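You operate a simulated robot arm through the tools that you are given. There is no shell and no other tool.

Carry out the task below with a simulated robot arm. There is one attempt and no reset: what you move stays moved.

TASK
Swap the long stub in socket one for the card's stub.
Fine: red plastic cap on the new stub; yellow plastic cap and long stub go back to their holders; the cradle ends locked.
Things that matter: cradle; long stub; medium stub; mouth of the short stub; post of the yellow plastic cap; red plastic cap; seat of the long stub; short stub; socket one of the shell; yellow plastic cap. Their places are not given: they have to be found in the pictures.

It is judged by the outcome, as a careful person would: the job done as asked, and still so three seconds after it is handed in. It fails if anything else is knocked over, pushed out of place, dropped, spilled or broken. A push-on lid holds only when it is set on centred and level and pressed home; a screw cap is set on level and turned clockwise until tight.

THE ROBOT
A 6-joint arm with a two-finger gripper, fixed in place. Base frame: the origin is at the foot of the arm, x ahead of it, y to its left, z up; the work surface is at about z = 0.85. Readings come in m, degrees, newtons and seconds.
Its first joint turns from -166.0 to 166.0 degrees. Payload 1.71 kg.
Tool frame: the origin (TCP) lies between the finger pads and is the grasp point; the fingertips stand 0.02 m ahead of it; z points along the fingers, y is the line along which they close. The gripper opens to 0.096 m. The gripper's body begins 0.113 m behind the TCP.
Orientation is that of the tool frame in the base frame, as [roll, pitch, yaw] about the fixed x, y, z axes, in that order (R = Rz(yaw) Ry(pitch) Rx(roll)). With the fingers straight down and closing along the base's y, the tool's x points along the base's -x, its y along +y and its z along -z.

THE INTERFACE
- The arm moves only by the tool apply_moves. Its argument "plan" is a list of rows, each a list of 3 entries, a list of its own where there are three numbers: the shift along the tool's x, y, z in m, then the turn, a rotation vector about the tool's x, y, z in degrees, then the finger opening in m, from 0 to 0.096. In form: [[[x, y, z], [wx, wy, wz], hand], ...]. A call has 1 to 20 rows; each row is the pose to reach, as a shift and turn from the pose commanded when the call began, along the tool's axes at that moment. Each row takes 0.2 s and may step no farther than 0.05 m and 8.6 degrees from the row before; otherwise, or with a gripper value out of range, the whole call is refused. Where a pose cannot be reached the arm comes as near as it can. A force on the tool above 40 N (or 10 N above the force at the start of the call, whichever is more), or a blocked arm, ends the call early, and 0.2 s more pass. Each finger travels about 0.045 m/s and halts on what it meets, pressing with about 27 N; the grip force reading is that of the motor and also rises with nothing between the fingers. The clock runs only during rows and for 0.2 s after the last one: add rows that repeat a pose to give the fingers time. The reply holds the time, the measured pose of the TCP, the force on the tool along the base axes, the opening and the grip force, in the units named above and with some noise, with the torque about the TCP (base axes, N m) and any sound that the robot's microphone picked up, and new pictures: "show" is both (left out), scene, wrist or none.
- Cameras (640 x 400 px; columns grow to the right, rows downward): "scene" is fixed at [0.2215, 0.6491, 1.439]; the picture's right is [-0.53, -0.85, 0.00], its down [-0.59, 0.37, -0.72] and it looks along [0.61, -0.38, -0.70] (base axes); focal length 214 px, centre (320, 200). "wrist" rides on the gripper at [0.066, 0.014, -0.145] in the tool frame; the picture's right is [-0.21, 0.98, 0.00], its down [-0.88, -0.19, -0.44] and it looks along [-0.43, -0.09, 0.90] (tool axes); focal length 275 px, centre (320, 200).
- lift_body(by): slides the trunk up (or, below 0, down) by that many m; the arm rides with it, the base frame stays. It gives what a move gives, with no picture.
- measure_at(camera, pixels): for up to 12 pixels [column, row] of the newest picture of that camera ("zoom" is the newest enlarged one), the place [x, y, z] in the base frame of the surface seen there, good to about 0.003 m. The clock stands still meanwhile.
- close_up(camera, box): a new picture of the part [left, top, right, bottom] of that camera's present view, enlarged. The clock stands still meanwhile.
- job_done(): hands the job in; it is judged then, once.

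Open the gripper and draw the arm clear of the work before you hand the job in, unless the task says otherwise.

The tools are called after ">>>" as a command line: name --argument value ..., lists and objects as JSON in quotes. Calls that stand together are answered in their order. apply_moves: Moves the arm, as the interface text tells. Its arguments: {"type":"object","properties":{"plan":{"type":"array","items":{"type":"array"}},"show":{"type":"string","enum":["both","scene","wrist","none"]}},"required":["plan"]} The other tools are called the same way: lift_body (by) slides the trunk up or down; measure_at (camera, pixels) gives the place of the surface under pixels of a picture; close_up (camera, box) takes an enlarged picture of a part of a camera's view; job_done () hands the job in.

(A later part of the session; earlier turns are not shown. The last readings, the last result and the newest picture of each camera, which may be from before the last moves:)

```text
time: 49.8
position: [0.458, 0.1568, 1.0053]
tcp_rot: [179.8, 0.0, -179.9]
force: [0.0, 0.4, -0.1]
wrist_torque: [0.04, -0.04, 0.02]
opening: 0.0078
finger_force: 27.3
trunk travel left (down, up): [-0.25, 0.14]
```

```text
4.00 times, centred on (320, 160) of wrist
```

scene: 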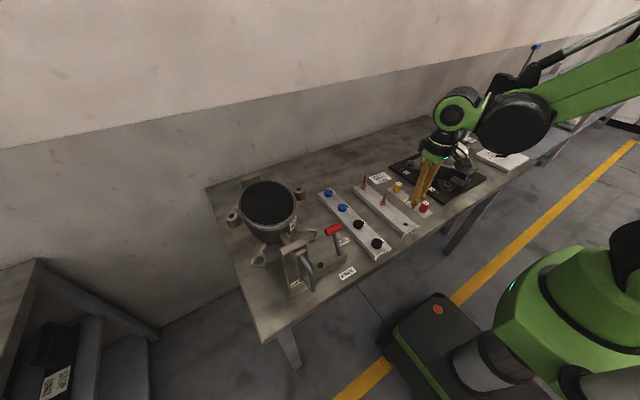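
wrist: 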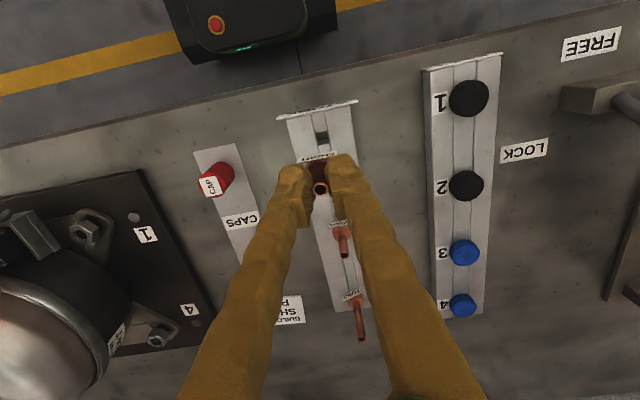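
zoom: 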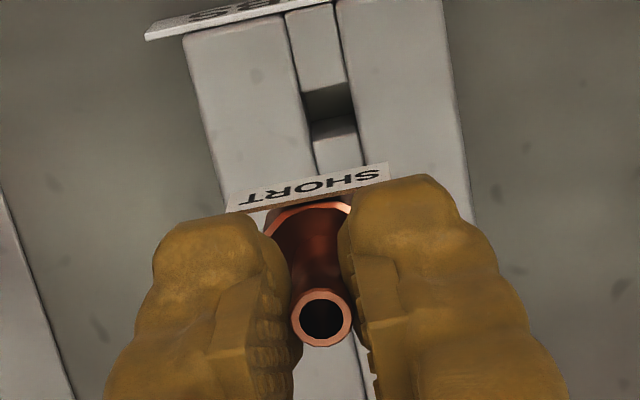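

Short stub is up with its empty hole at wrist (322.5,135.8), which gives me a reference picture for a vertically aligned hole. By dead reckoning socket one lies tool (-0.1535, +0.4917) from here; I climb 0.184 m and fly there.

>>> apply_moves --plan '[[[0, 0, -0.046], [0, 0, 0], 0.0], [[0, 0, -0.092], [0, 0, 0], 0.0], [[0, 0, -0.138], [0, 0, 0], 0.0], [[0, 0, -0.184], [0, 0, 0], 0.0], [[-0.014, 0.0447, -0.184], [0, 0, 0], 0.0], [[-0.0279, 0.0894, -0.184], [0, 0, 0], 0.0], [[-0.0419, 0.1341, -0.184], [0, 0, 0], 0.0], [[-0.0558, 0.1788, -0.184], [0, 0, 0], 0.0], [[-0.0698, 0.2235, -0.184], [0, 0, 0], 0.0], [[-0.0837, 0.2682, -0.184], [0, 0, 0], 0.0], [[-0.0977, 0.3129, -0.184], [0, 0, 0], 0.0], [[-0.1116, 0.3576, -0.184], [0, 0, 0], 0.0], [[-0.1256, 0.4023, -0.184], [0, 0, 0], 0.0], [[-0.1395, 0.447, -0.184], [0, 0, 0], 0.0], [[-0.1535, 0.4917, -0.184], [0, 0, 0], 0.0], [[-0.1535, 0.4917, -0.184], [0, 0, 0], 0.0], [[-0.1535, 0.4917, -0.184], [0, 0, 0], 0.0], [[-0.1535, 0.4917, -0.184], [0, 0, 0], 0.0]]' --show "both"

>>> close_up --camera "wrist" --box '[270, 110, 370, 210]'

>>> close_up --camera "scene" --box '[204, 160, 260, 230]'

```text
time: 53.6
position: [0.6117, 0.6513, 1.1884]
tcp_rot: [179.9, -0.1, 179.9]
force: [0.7, 0.1, -0.2]
wrist_torque: [0.02, 0.01, -0.02]
opening: 0.0076
finger_force: 27.3
trunk travel left (down, up): [-0.25, 0.14]
```

scene: 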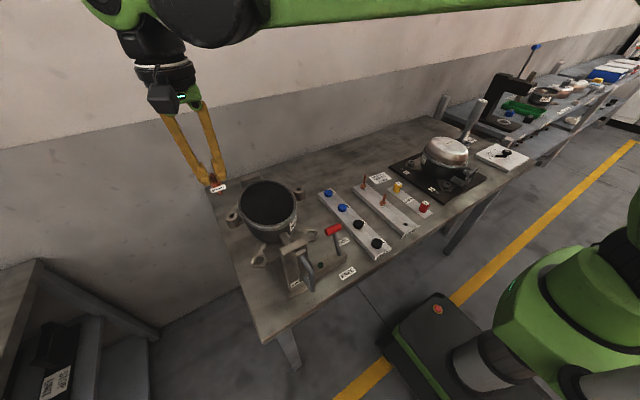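
wrist: 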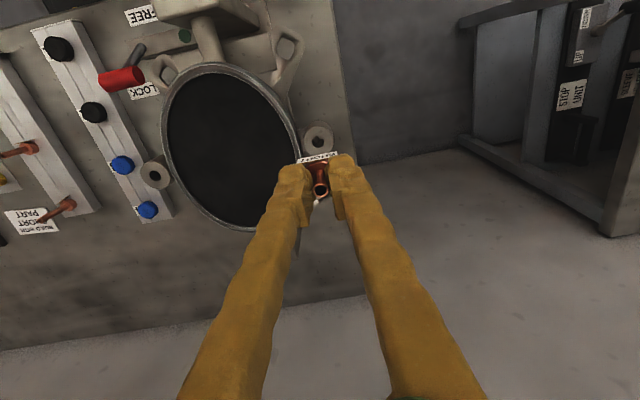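

```text
4.00 times, centred on (320, 160) of wrist
```

zoom: 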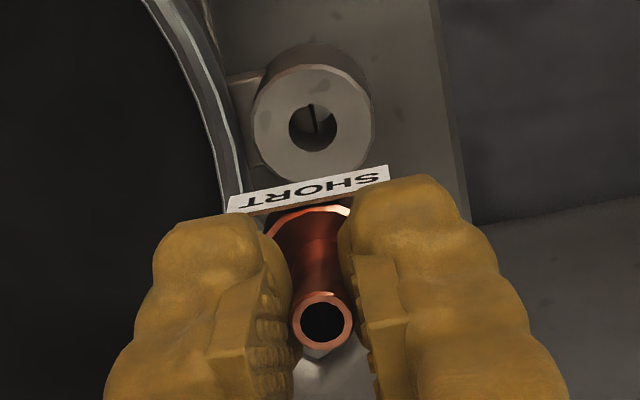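

```text
5.71 times, centred on (232, 195) of scene
```

zoom: 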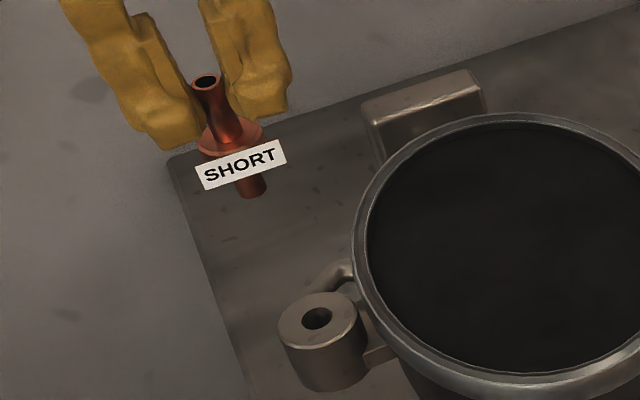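

Compared with the reference when the long stub left this socket, the hole (zoom (313,128)) calls for about +1.5 mm x and -2.8 mm y. I shift so and lower until the spigot is about 5 mm above the boss, then check from the scene camera.

>>> apply_moves --plan '[[[-0.0015, -0.0028, 0.02], [0, 0, 0], 0.0], [[-0.0015, -0.0028, 0.045], [0, 0, 0], 0.0], [[-0.0015, -0.0028, 0.063], [0, 0, 0], 0.0], [[-0.0015, -0.0028, 0.07], [0, 0, 0], 0.0], [[-0.0015, -0.0028, 0.07], [0, 0, 0], 0.0], [[-0.0015, -0.0028, 0.07], [0, 0, 0], 0.0]]' --show "wrist"

>>> close_up --camera "scene" --box '[220, 195, 248, 230]'

>>> close_up --camera "wrist" --box '[270, 130, 370, 230]'

```text
time: 55.0
position: [0.6142, 0.646, 1.1188]
tcp_rot: [179.9, -0.1, -179.9]
force: [0.5, 0.6, -0.7]
wrist_torque: [0.03, 0.0, 0.01]
opening: 0.0076
finger_force: 26.7
trunk travel left (down, up): [-0.25, 0.14]
```

wrist: 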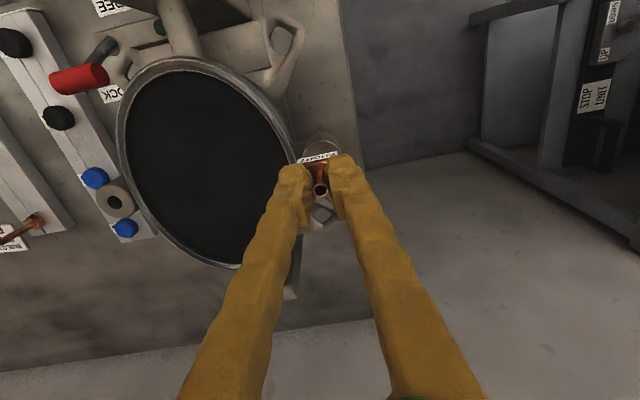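

```text
11.43 times, centred on (234, 212) of scene
```

zoom: 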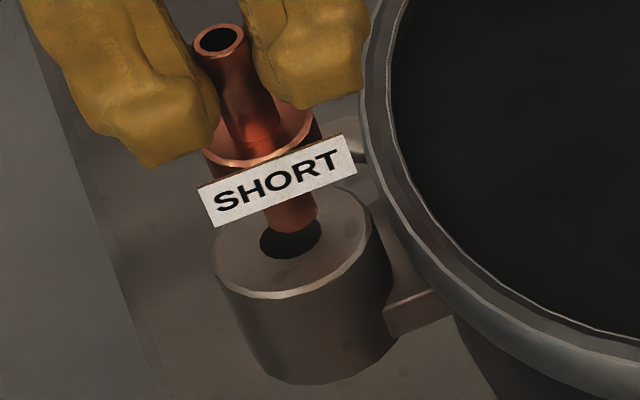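

```text
4.00 times, centred on (320, 180) of wrist
```

zoom: 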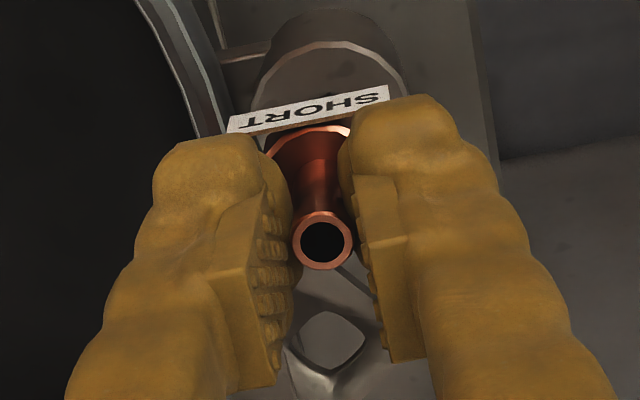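

Projecting the spigot straight down lands it ~2 mm off in the -y direction (hole (291,238) vs predicted (301,239)); the pose reading y=0.646 agrees. I shift +1 mm x, +2 mm y and recheck.

>>> apply_moves --plan '[[[-0.001, 0.002, 0.0], [0, 0, 0], 0.0], [[-0.001, 0.002, 0.002], [0, 0, 0], 0.0], [[-0.001, 0.002, 0.002], [0, 0, 0], 0.0], [[-0.001, 0.002, 0.002], [0, 0, 0], 0.0]]' --show "none"

>>> close_up --camera "scene" --box '[222, 204, 242, 228]'

```text
time: 56.0
position: [0.6147, 0.6488, 1.1159]
tcp_rot: [179.9, -0.1, -180.0]
force: [0.2, -0.4, 0.0]
wrist_torque: [0.02, -0.01, 0.01]
opening: 0.0077
finger_force: 26.5
trunk travel left (down, up): [-0.25, 0.14]
```

```text
16.00 times, centred on (232, 216) of scene
```

zoom: 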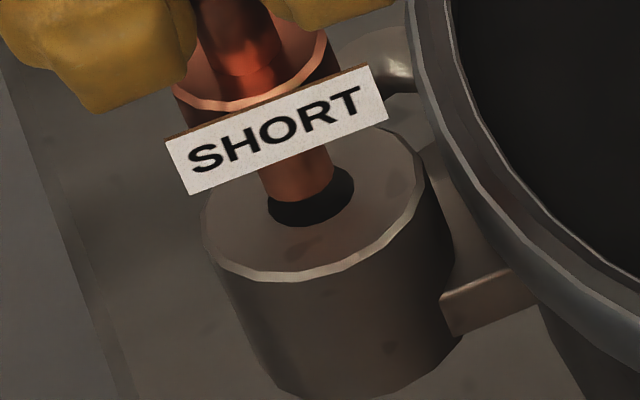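

Now it projects within ~0.7 mm of the hole centre (311,196). I trim -0.7 mm in y and lower in small steps, watching force.

>>> apply_moves --plan '[[[-0.0002, -0.0007, 0.0], [0, 0, 0], 0.0], [[-0.0002, -0.0007, 0.0015], [0, 0, 0], 0.0], [[-0.0002, -0.0007, 0.003], [0, 0, 0], 0.0], [[-0.0002, -0.0007, 0.0045], [0, 0, 0], 0.0], [[-0.0002, -0.0007, 0.006], [0, 0, 0], 0.0], [[-0.0002, -0.0007, 0.006], [0, 0, 0], 0.0]]' --show "none"

>>> close_up --camera "scene" --box '[222, 204, 242, 228]'

```text
time: 57.4
position: [0.6135, 0.6472, 1.1112]
tcp_rot: [179.9, -0.1, -180.0]
force: [1.0, 0.8, 14.9]
wrist_torque: [0.05, -0.13, 0.03]
opening: 0.0077
finger_force: 27.2
trunk travel left (down, up): [-0.25, 0.14]
```

```text
16.00 times, centred on (232, 216) of scene
```

zoom: 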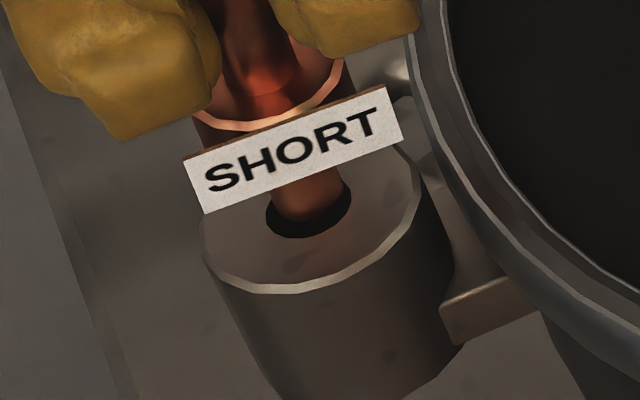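

Contact at z=1.111: the spigot rests on the hole's rim, with a dark crescent showing on the near side. I zoom tighter to see which way to shift.

>>> close_up --camera "scene" --box '[226, 210, 236, 220]'

>>> close_up --camera "wrist" --box '[290, 130, 350, 190]'

```text
16.00 times, centred on (231, 215) of scene
```

zoom: 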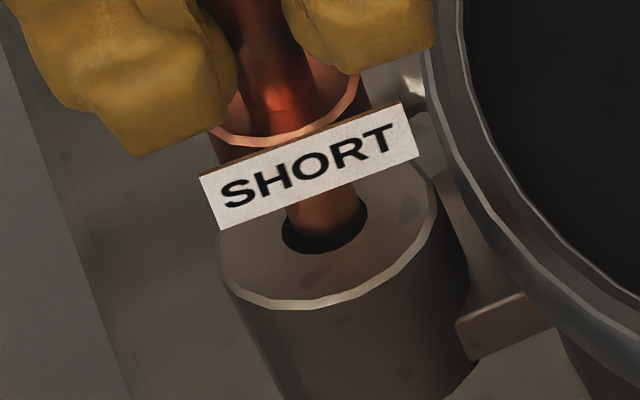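

```text
6.67 times, centred on (320, 160) of wrist
```

zoom: 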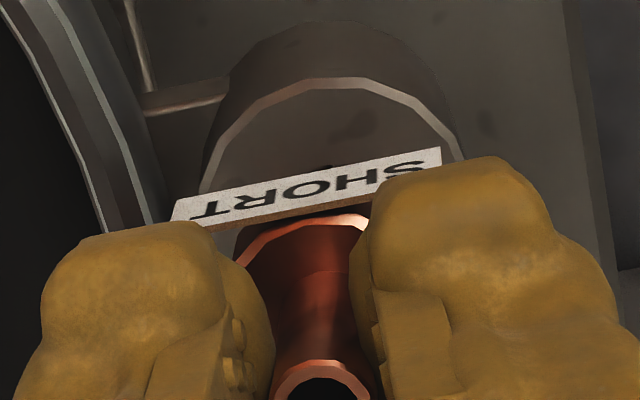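

Both views agree: the socket centre lies about 2.4 mm toward -x and 1.2 mm toward +y of the spigot. I lift 2 mm, shift, and lower again.

>>> apply_moves --plan '[[[0, 0, -0.003], [0, 0, 0], 0.0], [[0.0024, 0.0012, -0.003], [0, 0, 0], 0.0], [[0.0024, 0.0012, -0.003], [0, 0, 0], 0.0], [[0.0024, 0.0012, -0.0015], [0, 0, 0], 0.0], [[0.0024, 0.0012, 0.0], [0, 0, 0], 0.0], [[0.0024, 0.0012, 0.0], [0, 0, 0], 0.0]]' --show "none"

>>> close_up --camera "scene" --box '[226, 210, 236, 220]'

```text
time: 58.8
position: [0.6138, 0.6493, 1.1108]
tcp_rot: [179.8, -0.1, -180.0]
force: [-0.3, 0.2, -0.2]
wrist_torque: [-0.01, -0.04, 0.0]
opening: 0.0073
finger_force: 27.1
trunk travel left (down, up): [-0.25, 0.14]
```

```text
16.00 times, centred on (231, 215) of scene
```

zoom: 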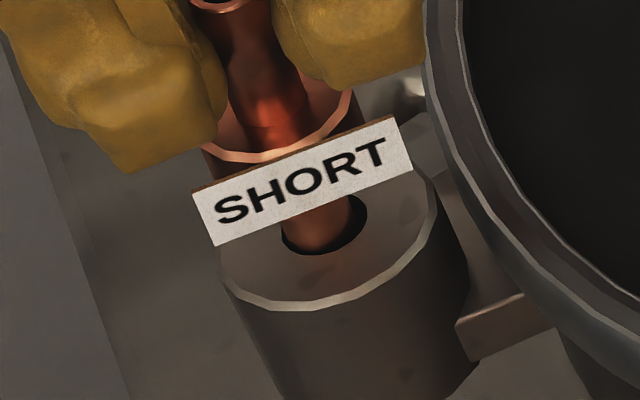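

No force now; the crescent shows on the right of the spigot (zoom (362,215)), so I ease about 0.9 mm toward -y and lower a little.

>>> apply_moves --plan '[[[0.0001, -0.0009, -0.0005], [0, 0, 0], 0.0], [[0.0001, -0.0009, 0.0], [0, 0, 0], 0.0], [[0.0001, -0.0009, 0.0015], [0, 0, 0], 0.0], [[0.0001, -0.0009, 0.0025], [0, 0, 0], 0.0], [[0.0001, -0.0009, 0.0025], [0, 0, 0], 0.0]]' --show "none"

>>> close_up --camera "scene" --box '[226, 210, 236, 220]'

```text
time: 60.0
position: [0.6134, 0.6474, 1.1078]
tcp_rot: [179.9, 0.0, -180.0]
force: [0.0, 0.2, -0.5]
wrist_torque: [0.01, 0.0, -0.02]
opening: 0.0079
finger_force: 27.0
trunk travel left (down, up): [-0.25, 0.14]
```

```text
16.00 times, centred on (231, 215) of scene
```

zoom: 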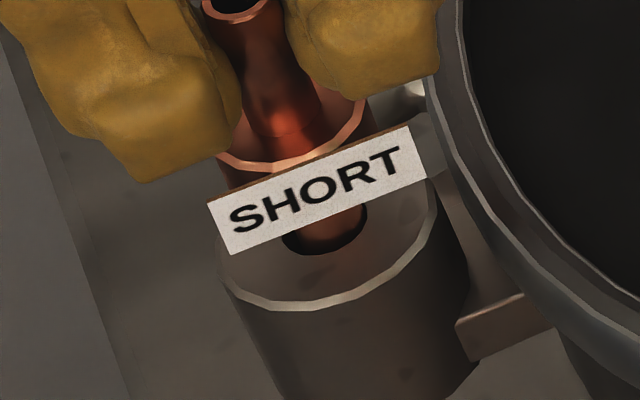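

The spigot has entered the socket (z=1.108, no force). I keep lowering in 2 mm steps.

>>> apply_moves --plan '[[[0, 0.0003, 0.002], [0, 0, 0], 0.0], [[0, 0.0003, 0.004], [0, 0, 0], 0.0], [[0, 0.0003, 0.006], [0, 0, 0], 0.0], [[0, 0.0003, 0.008], [0, 0, 0], 0.0], [[0, 0.0003, 0.008], [0, 0, 0], 0.0]]' --show "none"

>>> close_up --camera "scene" --box '[226, 210, 236, 220]'

```text
time: 61.2
position: [0.613, 0.6484, 1.0997]
tcp_rot: [180.0, -0.1, 180.0]
force: [-0.7, 1.0, -0.7]
wrist_torque: [0.01, -0.03, 0.01]
opening: 0.0076
finger_force: 27.3
trunk travel left (down, up): [-0.25, 0.14]
```

```text
16.00 times, centred on (231, 215) of scene
```

zoom: 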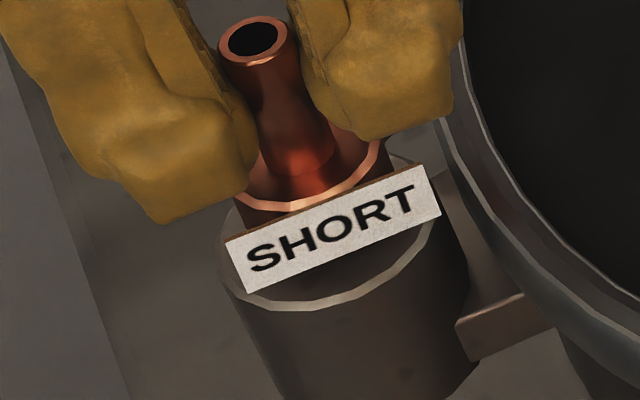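

Nearly seated. I lower the last millimetres until the flange bears on the boss.

>>> apply_moves --plan '[[[0, 0, 0.001], [0, 0, 0], 0.0], [[0, 0, 0.002], [0, 0, 0], 0.0], [[0, 0, 0.003], [0, 0, 0], 0.0], [[0, 0, 0.003], [0, 0, 0], 0.0]]' --show "none"

```text
time: 62.2
position: [0.612, 0.649, 1.0964]
tcp_rot: [179.9, -0.1, -180.0]
force: [1.0, 1.7, 6.0]
wrist_torque: [0.03, -0.06, 0.04]
opening: 0.0075
finger_force: 26.8
trunk travel left (down, up): [-0.25, 0.14]
```

Contact begins (6 N at z=1.0964). I press about 1 mm more to make sure it's home.

>>> apply_moves --plan '[[[0, 0, 0.0005], [0, 0, 0], 0.0], [[0, 0, 0.001], [0, 0, 0], 0.0], [[0, 0, 0.001], [0, 0, 0], 0.0]]' --show "none"

>>> close_up --camera "scene" --box '[226, 210, 236, 220]'

```text
time: 63.0
position: [0.6131, 0.6493, 1.0954]
tcp_rot: [179.9, -0.1, 180.0]
force: [-1.8, 3.9, 8.2]
wrist_torque: [0.02, 0.04, 0.02]
opening: 0.0078
finger_force: 27.4
trunk travel left (down, up): [-0.25, 0.14]
```

```text
16.00 times, centred on (231, 215) of scene
```

zoom: 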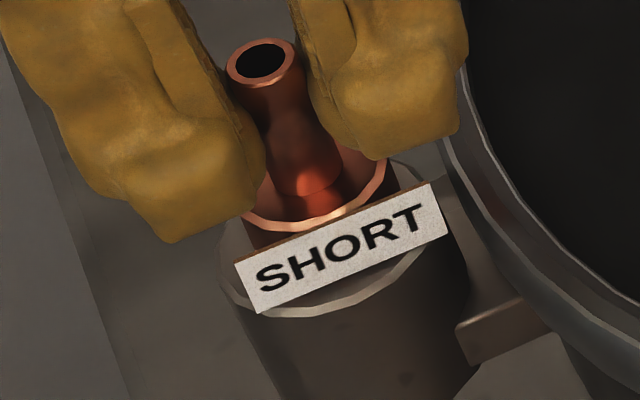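

Force is only 8 N and z moved 1 mm, so I press another millimetre to confirm it is truly down.

>>> apply_moves --plan '[[[0, -0.0003, 0.0005], [0, 0, 0], 0.0], [[0, -0.0003, 0.001], [0, 0, 0], 0.0], [[0, -0.0003, 0.001], [0, 0, 0], 0.0]]' --show "none"

>>> close_up --camera "scene" --box '[226, 210, 236, 220]'

```text
time: 63.8
position: [0.6128, 0.6489, 1.094]
tcp_rot: [179.9, 0.0, 180.0]
force: [4.5, 6.4, 13.6]
wrist_torque: [0.16, -0.2, 0.01]
opening: 0.0077
finger_force: 26.9
trunk travel left (down, up): [-0.25, 0.14]
```

```text
16.00 times, centred on (231, 215) of scene
```

zoom: 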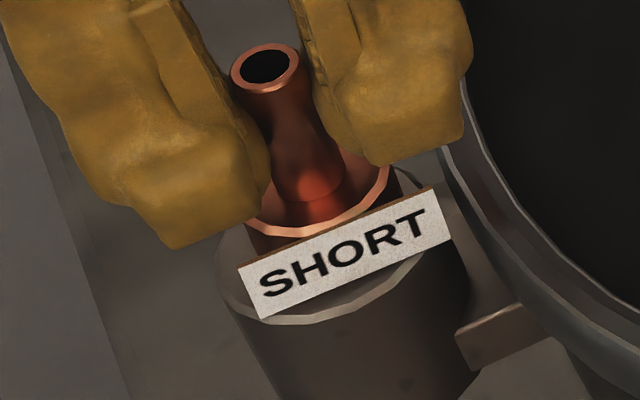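

The boss itself has moved (its ring edge went from y≈308 to 324 in this zoom), so the shell is tipping a little under the press. I back off 2.5 mm at once and look whether it returns.

>>> apply_moves --plan '[[[0, 0, -0.001], [0, 0, 0], 0.0], [[0, 0, -0.0025], [0, 0, 0], 0.0], [[0, 0, -0.0025], [0, 0, 0], 0.0]]' --show "none"

>>> close_up --camera "scene" --box '[226, 210, 236, 220]'

>>> close_up --camera "scene" --box '[200, 170, 360, 290]'

```text
time: 64.6
position: [0.6127, 0.6494, 1.0963]
tcp_rot: [180.0, -0.1, -179.9]
force: [0.2, -0.2, 0.1]
wrist_torque: [-0.03, 0.0, 0.0]
opening: 0.0076
finger_force: 27.2
trunk travel left (down, up): [-0.25, 0.14]
```

```text
16.00 times, centred on (231, 215) of scene
```

zoom: 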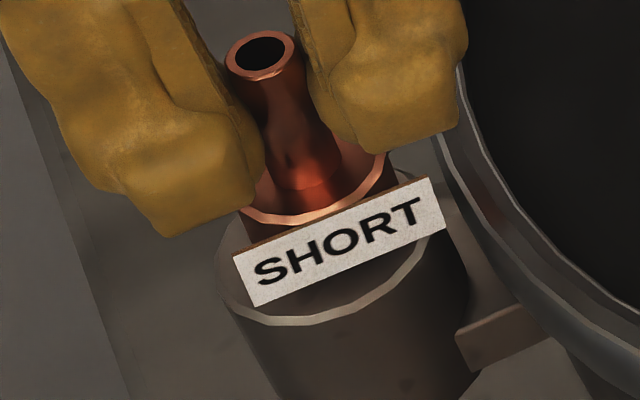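

```text
3.33 times, centred on (280, 230) of scene
```

zoom: 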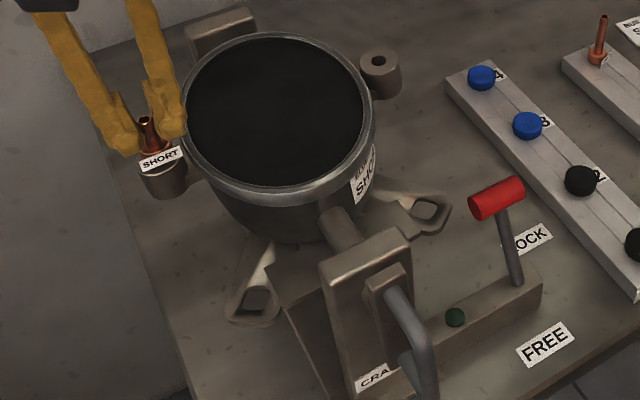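

The shell stays tipped slightly after unloading, so the cradle is evidently not holding it; the stub itself is seated loosely in the boss. I inspect the lock lever and shell attitude closely before doing anything else.

>>> close_up --camera "scene" --box '[310, 215, 358, 285]'

>>> close_up --camera "scene" --box '[318, 222, 346, 258]'

>>> measure_at --camera "zoom" --pixels '[[290, 120], [340, 100], [310, 130], [385, 90], [340, 180], [355, 240], [375, 330], [395, 345], [400, 130], [360, 300]]'

>>> measure_at --camera "scene" --pixels '[[239, 200], [297, 205], [268, 181], [270, 229], [255, 184], [285, 222], [298, 187], [233, 218], [293, 190], [303, 190]]'

```text
5.71 times, centred on (334, 250) of scene
```

zoom: 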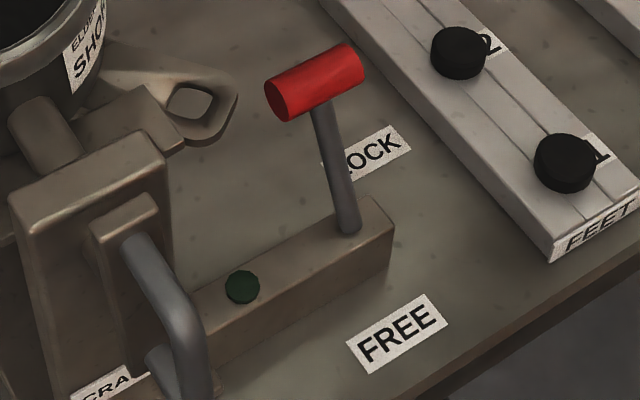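

```text
11.11 times, centred on (332, 240) of scene
```

zoom: 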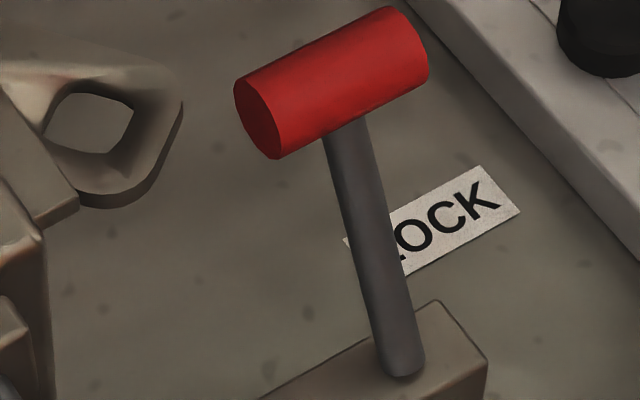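

```text
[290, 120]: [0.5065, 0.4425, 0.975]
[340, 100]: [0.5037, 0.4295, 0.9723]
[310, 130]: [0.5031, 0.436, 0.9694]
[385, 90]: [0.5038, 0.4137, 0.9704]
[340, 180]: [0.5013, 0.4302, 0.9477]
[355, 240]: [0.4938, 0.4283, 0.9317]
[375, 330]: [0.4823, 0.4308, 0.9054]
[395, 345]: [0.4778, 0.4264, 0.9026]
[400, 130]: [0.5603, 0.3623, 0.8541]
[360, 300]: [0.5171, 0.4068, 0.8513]
```

```text
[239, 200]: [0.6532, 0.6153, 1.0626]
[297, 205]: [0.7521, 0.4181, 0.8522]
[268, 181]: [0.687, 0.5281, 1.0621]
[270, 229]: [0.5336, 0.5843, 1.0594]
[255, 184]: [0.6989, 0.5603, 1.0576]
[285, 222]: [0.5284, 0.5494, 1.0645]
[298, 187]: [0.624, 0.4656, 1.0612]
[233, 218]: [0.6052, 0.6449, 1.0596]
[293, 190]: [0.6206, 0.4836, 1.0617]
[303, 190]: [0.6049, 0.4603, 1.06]
```

The lever leans toward the LOCK label (shaft from (0.478,0.427,0.90) to (0.504,0.430,0.97)), yet the shell slipped a few mm under 8–15 N. I measure both boss faces to know the present tilt.

>>> close_up --camera "scene" --box '[288, 180, 308, 200]'

>>> measure_at --camera "zoom" --pixels '[[320, 200], [280, 180], [360, 180], [320, 140], [320, 260], [260, 220], [380, 230], [300, 300], [340, 100]]'

>>> close_up --camera "scene" --box '[222, 208, 240, 226]'

>>> measure_at --camera "zoom" --pixels '[[250, 285], [300, 300], [350, 290], [400, 250], [270, 280], [380, 275], [430, 270], [300, 340]]'

```text
16.00 times, centred on (298, 190) of scene
```

zoom: 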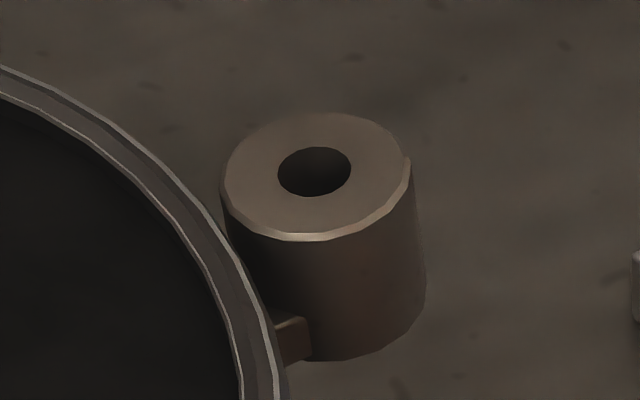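

```text
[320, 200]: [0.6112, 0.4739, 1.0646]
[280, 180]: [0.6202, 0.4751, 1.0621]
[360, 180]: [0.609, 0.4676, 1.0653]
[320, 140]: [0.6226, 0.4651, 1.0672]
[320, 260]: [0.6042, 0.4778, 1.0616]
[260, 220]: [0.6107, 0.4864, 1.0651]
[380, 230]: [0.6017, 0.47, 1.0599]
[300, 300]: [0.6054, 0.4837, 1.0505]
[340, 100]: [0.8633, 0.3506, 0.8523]
```

```text
16.00 times, centred on (231, 217) of scene
```

zoom: 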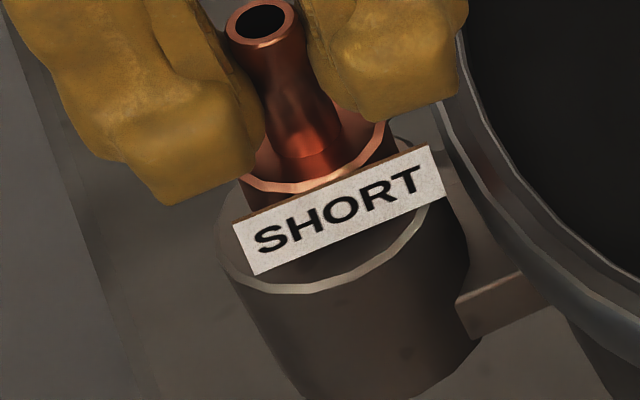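

```text
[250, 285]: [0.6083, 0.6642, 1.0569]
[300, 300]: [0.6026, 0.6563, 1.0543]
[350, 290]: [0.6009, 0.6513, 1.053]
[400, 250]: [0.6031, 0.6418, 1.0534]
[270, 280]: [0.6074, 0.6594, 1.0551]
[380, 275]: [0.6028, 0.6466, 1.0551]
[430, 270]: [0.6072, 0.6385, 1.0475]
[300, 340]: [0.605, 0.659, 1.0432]
```

Left boss face is ≈1.0545 and right ≈1.0645, about 3° of tilt. I lower the stub just to light contact, release it, rise clear, and see how the shell behaves.

>>> apply_moves --plan '[[[0, 0, 0.001], [0, 0, 0], 0.0], [[0, 0, 0.0015], [0, 0, 0], 0.0], [[0, 0, 0.0015], [0, 0, 0], 0.015], [[0, 0, 0.0015], [0, 0, 0], 0.03], [[0, 0, 0.0015], [0, 0, 0], 0.03], [[0, 0, -0.01], [0, 0, 0], 0.03], [[0, 0, -0.04], [0, 0, 0], 0.03], [[0, 0, -0.08], [0, 0, 0], 0.03], [[0, 0, -0.08], [0, 0, 0], 0.03], [[0, 0, -0.08], [0, 0, 0], 0.03]]' --show "both"

>>> close_up --camera "scene" --box '[222, 202, 242, 226]'

>>> close_up --camera "scene" --box '[200, 170, 360, 290]'

```text
time: 66.8
position: [0.6144, 0.647, 1.1784]
tcp_rot: [179.8, -0.1, 179.9]
force: [0.3, -1.0, -0.4]
wrist_torque: [-0.01, -0.01, 0.01]
opening: 0.0298
finger_force: 0.0
trunk travel left (down, up): [-0.25, 0.14]
```

scene: 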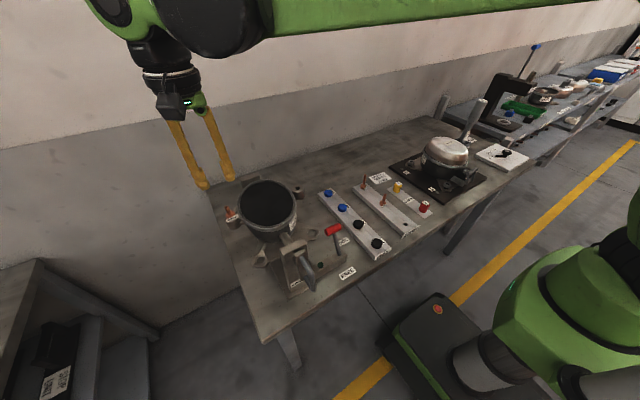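
wrist: 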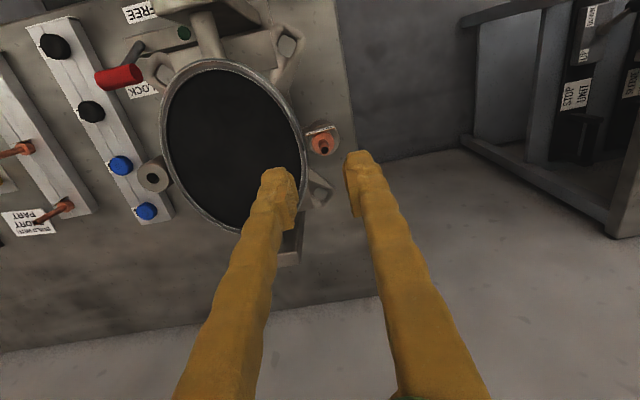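

```text
16.00 times, centred on (232, 214) of scene
```

zoom: 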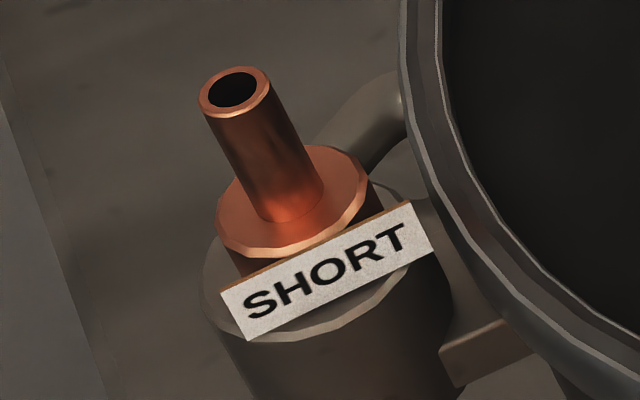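

```text
3.33 times, centred on (280, 230) of scene
```

zoom: 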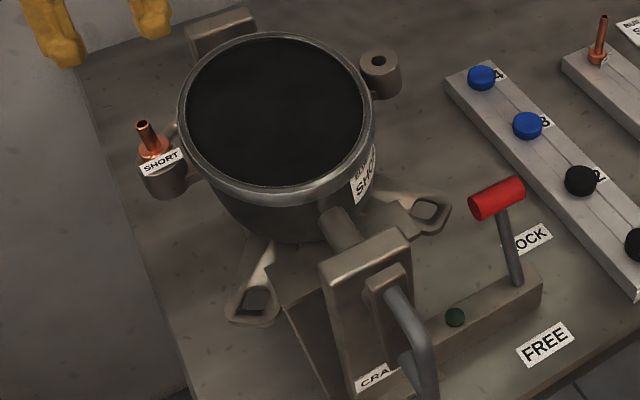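

The short stub sits fully in socket one; the shell stays tipped, so only friction holds it. Before going on I check the geometry around the lever and crank so I can test the lock lever safely.

>>> measure_at --camera "scene" --pixels '[[294, 248], [300, 243], [305, 258], [310, 272], [313, 287], [286, 231], [321, 265], [335, 260], [345, 256], [298, 265]]'

>>> close_up --camera "wrist" --box '[80, 0, 240, 110]'

```text
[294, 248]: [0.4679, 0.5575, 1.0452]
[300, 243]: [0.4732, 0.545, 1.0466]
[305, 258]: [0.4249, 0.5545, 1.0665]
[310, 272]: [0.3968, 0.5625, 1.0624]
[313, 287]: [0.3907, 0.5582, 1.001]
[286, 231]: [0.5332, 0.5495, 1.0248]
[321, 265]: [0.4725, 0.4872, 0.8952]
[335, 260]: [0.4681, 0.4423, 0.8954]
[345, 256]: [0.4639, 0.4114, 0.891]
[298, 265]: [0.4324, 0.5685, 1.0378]
```

```text
3.64 times, centred on (160, 55) of wrist
```

zoom: 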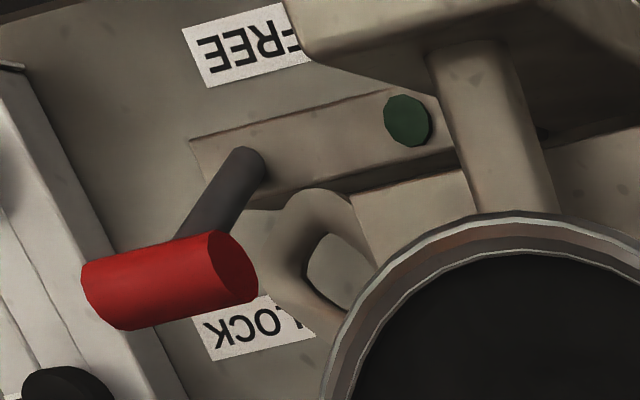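

Lever leans to the LOCK side. I close the fingers and go to the -x side of the red handle to push it gently further toward LOCK as a test.

>>> apply_moves --plan '[[[0.0265, -0.0365, 0], [0, 0, 0], 0.02], [[0.053, -0.073, 0], [0, 0, 0], 0.0], [[0.0795, -0.1095, 0], [0, 0, 0], 0.0], [[0.106, -0.146, 0], [0, 0, 0], 0.0], [[0.1325, -0.1825, 0], [0, 0, 0], 0.0], [[0.159, -0.219, 0], [0, 0, 0], 0.0], [[0.159, -0.219, 0.045], [0, 0, 0], 0.0], [[0.159, -0.219, 0.09], [0, 0, 0], 0.0], [[0.159, -0.219, 0.13], [0, 0, 0], 0.0], [[0.159, -0.219, 0.13], [0, 0, 0], 0.0]]' --show "both"

>>> close_up --camera "wrist" --box '[220, 80, 480, 260]'

>>> close_up --camera "scene" --box '[296, 190, 376, 270]'

```text
time: 69.0
position: [0.4529, 0.4319, 1.0457]
tcp_rot: [-180.0, -0.1, -179.9]
force: [0.7, 0.9, -0.2]
wrist_torque: [-0.11, 0.01, -0.04]
opening: 0.0
finger_force: 26.7
trunk travel left (down, up): [-0.25, 0.14]
```

scene: 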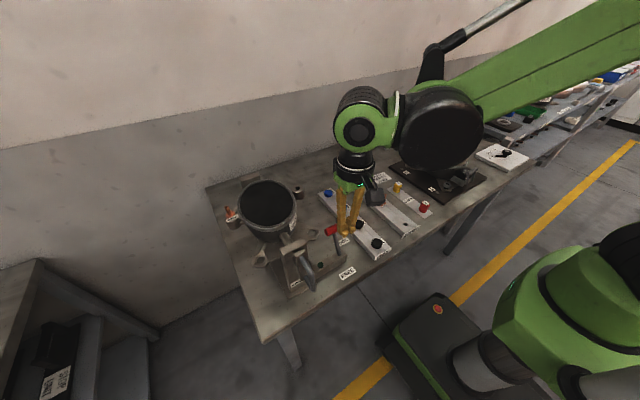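
wrist: 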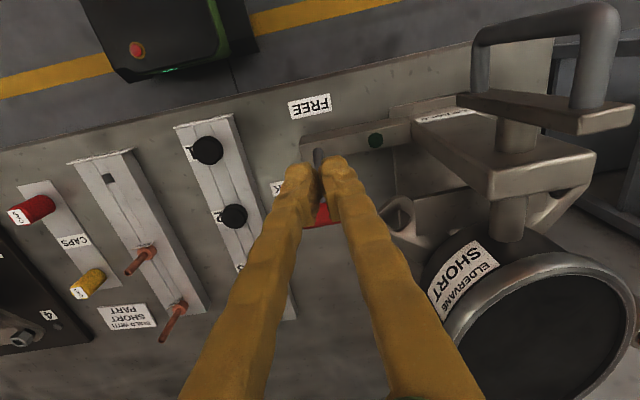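

```text
2.22 times, centred on (350, 170) of wrist
```

zoom: 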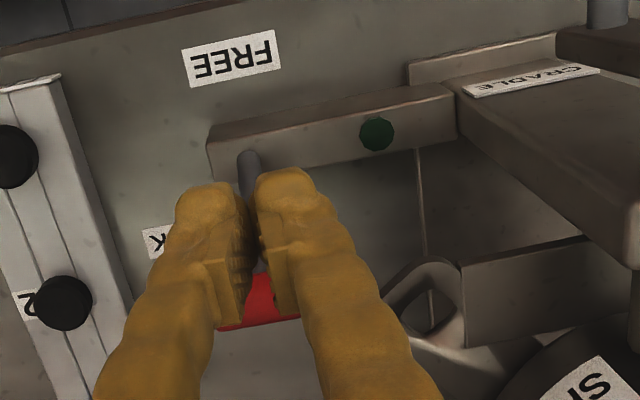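

```text
5.00 times, centred on (336, 230) of scene
```

zoom: 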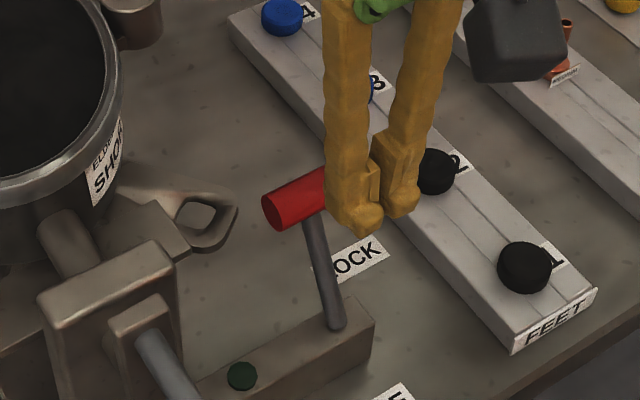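

The fingers are closed and -x of the red handle. I lower beside it to z≈0.985 and check clearance.

>>> apply_moves --plan '[[[0, -0.004, 0.03], [0, 0, 0], 0.0], [[0, -0.004, 0.061], [0, 0, 0], 0.0], [[0, -0.004, 0.061], [0, 0, 0], 0.0], [[0, -0.004, 0.061], [0, 0, 0], 0.0]]' --show "none"

>>> close_up --camera "wrist" --box '[220, 80, 480, 260]'

>>> close_up --camera "scene" --box '[306, 200, 366, 270]'

```text
time: 70.0
position: [0.4542, 0.4261, 0.9864]
tcp_rot: [179.9, -0.1, -180.0]
force: [0.0, 0.1, -0.2]
wrist_torque: [-0.02, -0.03, 0.01]
opening: 0.0002
finger_force: 26.8
trunk travel left (down, up): [-0.25, 0.14]
```

```text
2.22 times, centred on (350, 170) of wrist
```

zoom: 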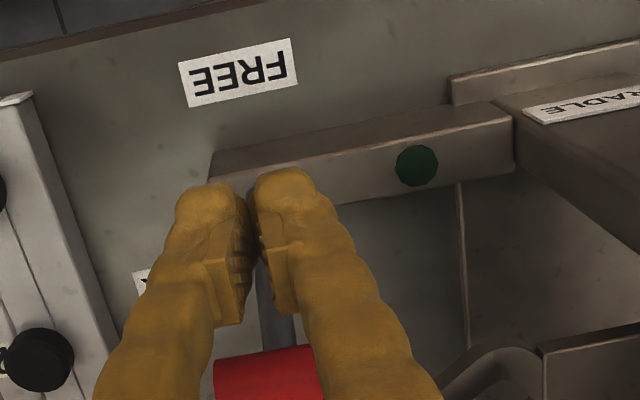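

```text
5.71 times, centred on (336, 235) of scene
```

zoom: 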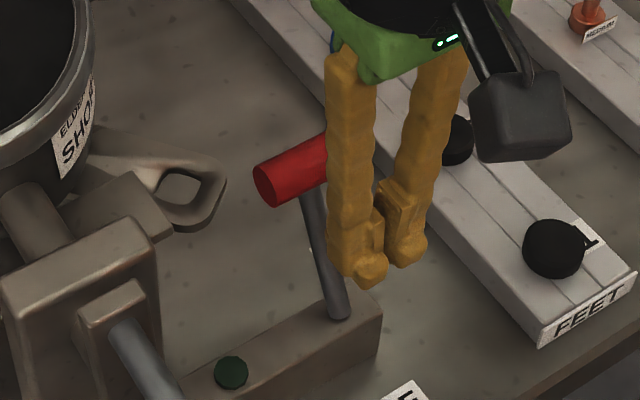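

The handle lies ahead at about 3 cm. I approach in +x, then creep up to it in small steps.

>>> apply_moves --plan '[[[-0.01, 0, 0], [0, 0, 0], 0.0], [[-0.02, 0, 0], [0, 0, 0], 0.0], [[-0.026, 0, 0], [0, 0, 0], 0.0], [[-0.03, 0, 0], [0, 0, 0], 0.0], [[-0.03, 0, 0], [0, 0, 0], 0.0]]' --show "none"

>>> close_up --camera "scene" --box '[306, 200, 366, 270]'

```text
time: 71.2
position: [0.4845, 0.4259, 0.9851]
tcp_rot: [179.9, 0.0, 180.0]
force: [0.2, 0.2, -0.6]
wrist_torque: [0.01, 0.03, 0.01]
opening: 0.0001
finger_force: 27.1
trunk travel left (down, up): [-0.25, 0.14]
```

```text
5.71 times, centred on (336, 235) of scene
```

zoom: 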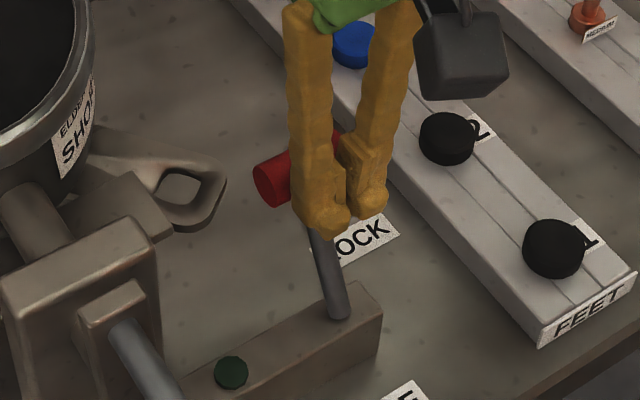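

No contact yet. I creep forward 8 mm more in 2 mm steps.

>>> apply_moves --plan '[[[-0.002, 0, 0], [0, 0, 0], 0.0], [[-0.004, 0, 0], [0, 0, 0], 0.0], [[-0.006, 0, 0], [0, 0, 0], 0.0], [[-0.008, 0, 0], [0, 0, 0], 0.0], [[-0.008, 0, 0], [0, 0, 0], 0.0]]' --show "none"

>>> close_up --camera "scene" --box '[306, 200, 366, 270]'

```text
time: 72.4
position: [0.4921, 0.4239, 0.9858]
tcp_rot: [179.9, -0.1, 179.9]
force: [-0.4, 1.3, 0.1]
wrist_torque: [-0.01, -0.01, -0.02]
opening: 0.0062
finger_force: 29.3
trunk travel left (down, up): [-0.25, 0.14]
```

```text
5.71 times, centred on (336, 235) of scene
```

zoom: 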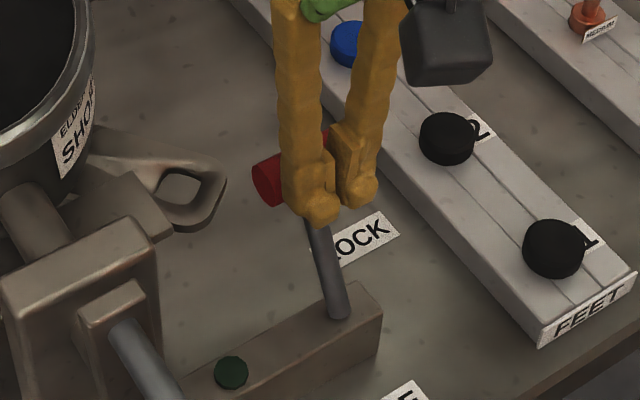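

The opening rose to 6 mm: the lever's shaft is wedging into the crack between the fingertips. I back off, shift 9 mm in +y so a finger face meets it squarely, and approach again.

>>> apply_moves --plan '[[[0.005, 0, 0], [0, 0, 0], 0.0], [[0.012, 0, 0], [0, 0, 0], 0.0], [[0.012, 0.009, 0], [0, 0, 0], 0.0], [[0.012, 0.009, 0], [0, 0, 0], 0.0], [[0.007, 0.009, 0], [0, 0, 0], 0.0], [[0.004, 0.009, 0], [0, 0, 0], 0.0], [[0.002, 0.009, 0], [0, 0, 0], 0.0], [[0.0, 0.009, 0], [0, 0, 0], 0.0], [[0.0, 0.009, 0], [0, 0, 0], 0.0]]' --show "none"

>>> close_up --camera "scene" --box '[306, 200, 366, 270]'

```text
time: 74.4
position: [0.4924, 0.4344, 0.9854]
tcp_rot: [179.8, -0.1, -180.0]
force: [0.3, 0.0, 0.2]
wrist_torque: [-0.01, -0.03, 0.01]
opening: 0.0
finger_force: 29.0
trunk travel left (down, up): [-0.25, 0.14]
```

```text
5.71 times, centred on (336, 235) of scene
```

zoom: 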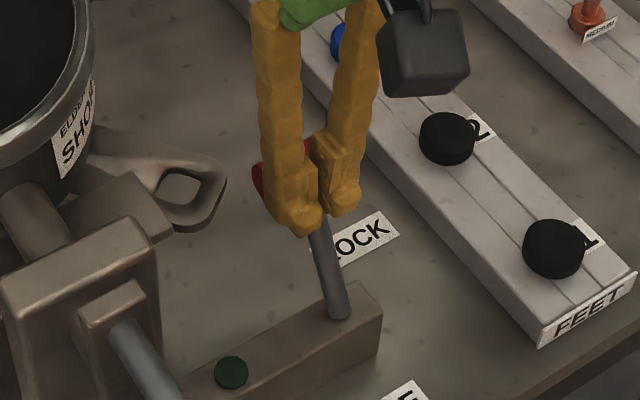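

No contact force yet. I push on in 1.5 mm steps, watching force.

>>> apply_moves --plan '[[[-0.0015, 0, 0], [0, 0, 0], 0.0], [[-0.003, 0, 0], [0, 0, 0], 0.0], [[-0.0045, 0, 0], [0, 0, 0], 0.0], [[-0.0045, 0, 0], [0, 0, 0], 0.0]]' --show "none"

```text
time: 75.4
position: [0.4971, 0.4353, 0.9851]
tcp_rot: [179.8, -0.1, -179.9]
force: [0.1, 0.6, 0.3]
wrist_torque: [0.03, 0.0, -0.02]
opening: 0.0
finger_force: 28.8
trunk travel left (down, up): [-0.25, 0.14]
```

>>> close_up --camera "scene" --box '[306, 200, 366, 270]'

>>> close_up --camera "wrist" --box '[240, 120, 400, 240]'

```text
5.71 times, centred on (336, 235) of scene
```

zoom: 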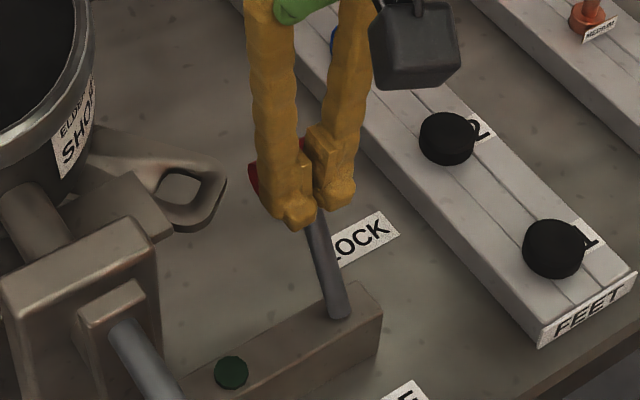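

```text
3.33 times, centred on (320, 180) of wrist
```

zoom: 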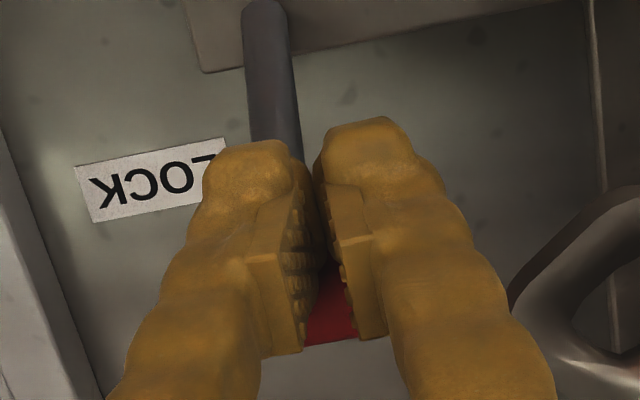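

The lever may be moving with hardly any force. I push 6 mm further and compare the shaft's lean.

>>> apply_moves --plan '[[[-0.0015, 0, 0], [0, 0, 0], 0.0], [[-0.003, 0, 0], [0, 0, 0], 0.0], [[-0.0045, 0, 0], [0, 0, 0], 0.0], [[-0.006, 0, 0], [0, 0, 0], 0.0], [[-0.006, 0, 0], [0, 0, 0], 0.0]]' --show "none"

>>> close_up --camera "scene" --box '[306, 200, 366, 270]'

>>> close_up --camera "wrist" --box '[240, 120, 400, 240]'

```text
time: 76.6
position: [0.503, 0.4355, 0.987]
tcp_rot: [179.9, 0.0, 180.0]
force: [0.0, -0.4, 0.3]
wrist_torque: [-0.01, -0.02, 0.02]
opening: 0.0
finger_force: 29.7
trunk travel left (down, up): [-0.25, 0.14]
```

```text
5.71 times, centred on (336, 235) of scene
```

zoom: 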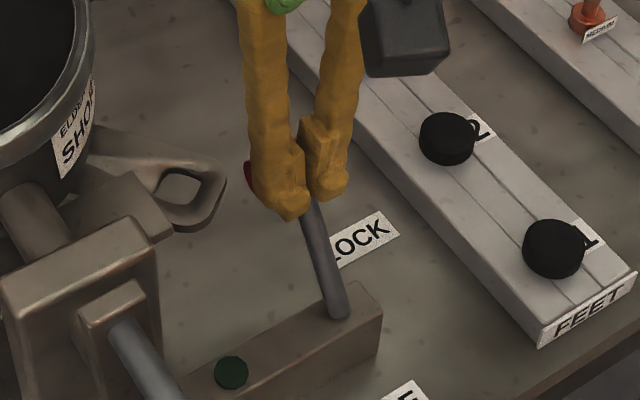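

```text
3.33 times, centred on (320, 180) of wrist
```

zoom: 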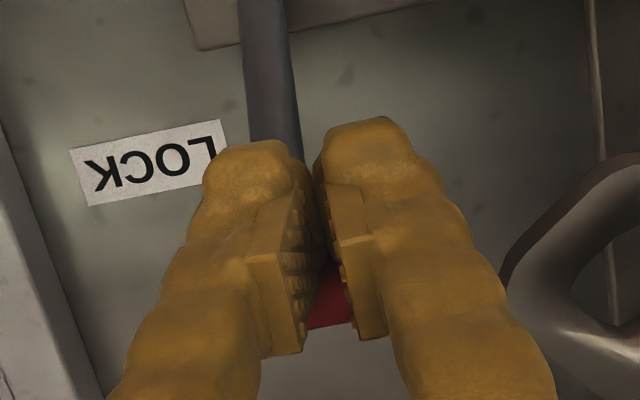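

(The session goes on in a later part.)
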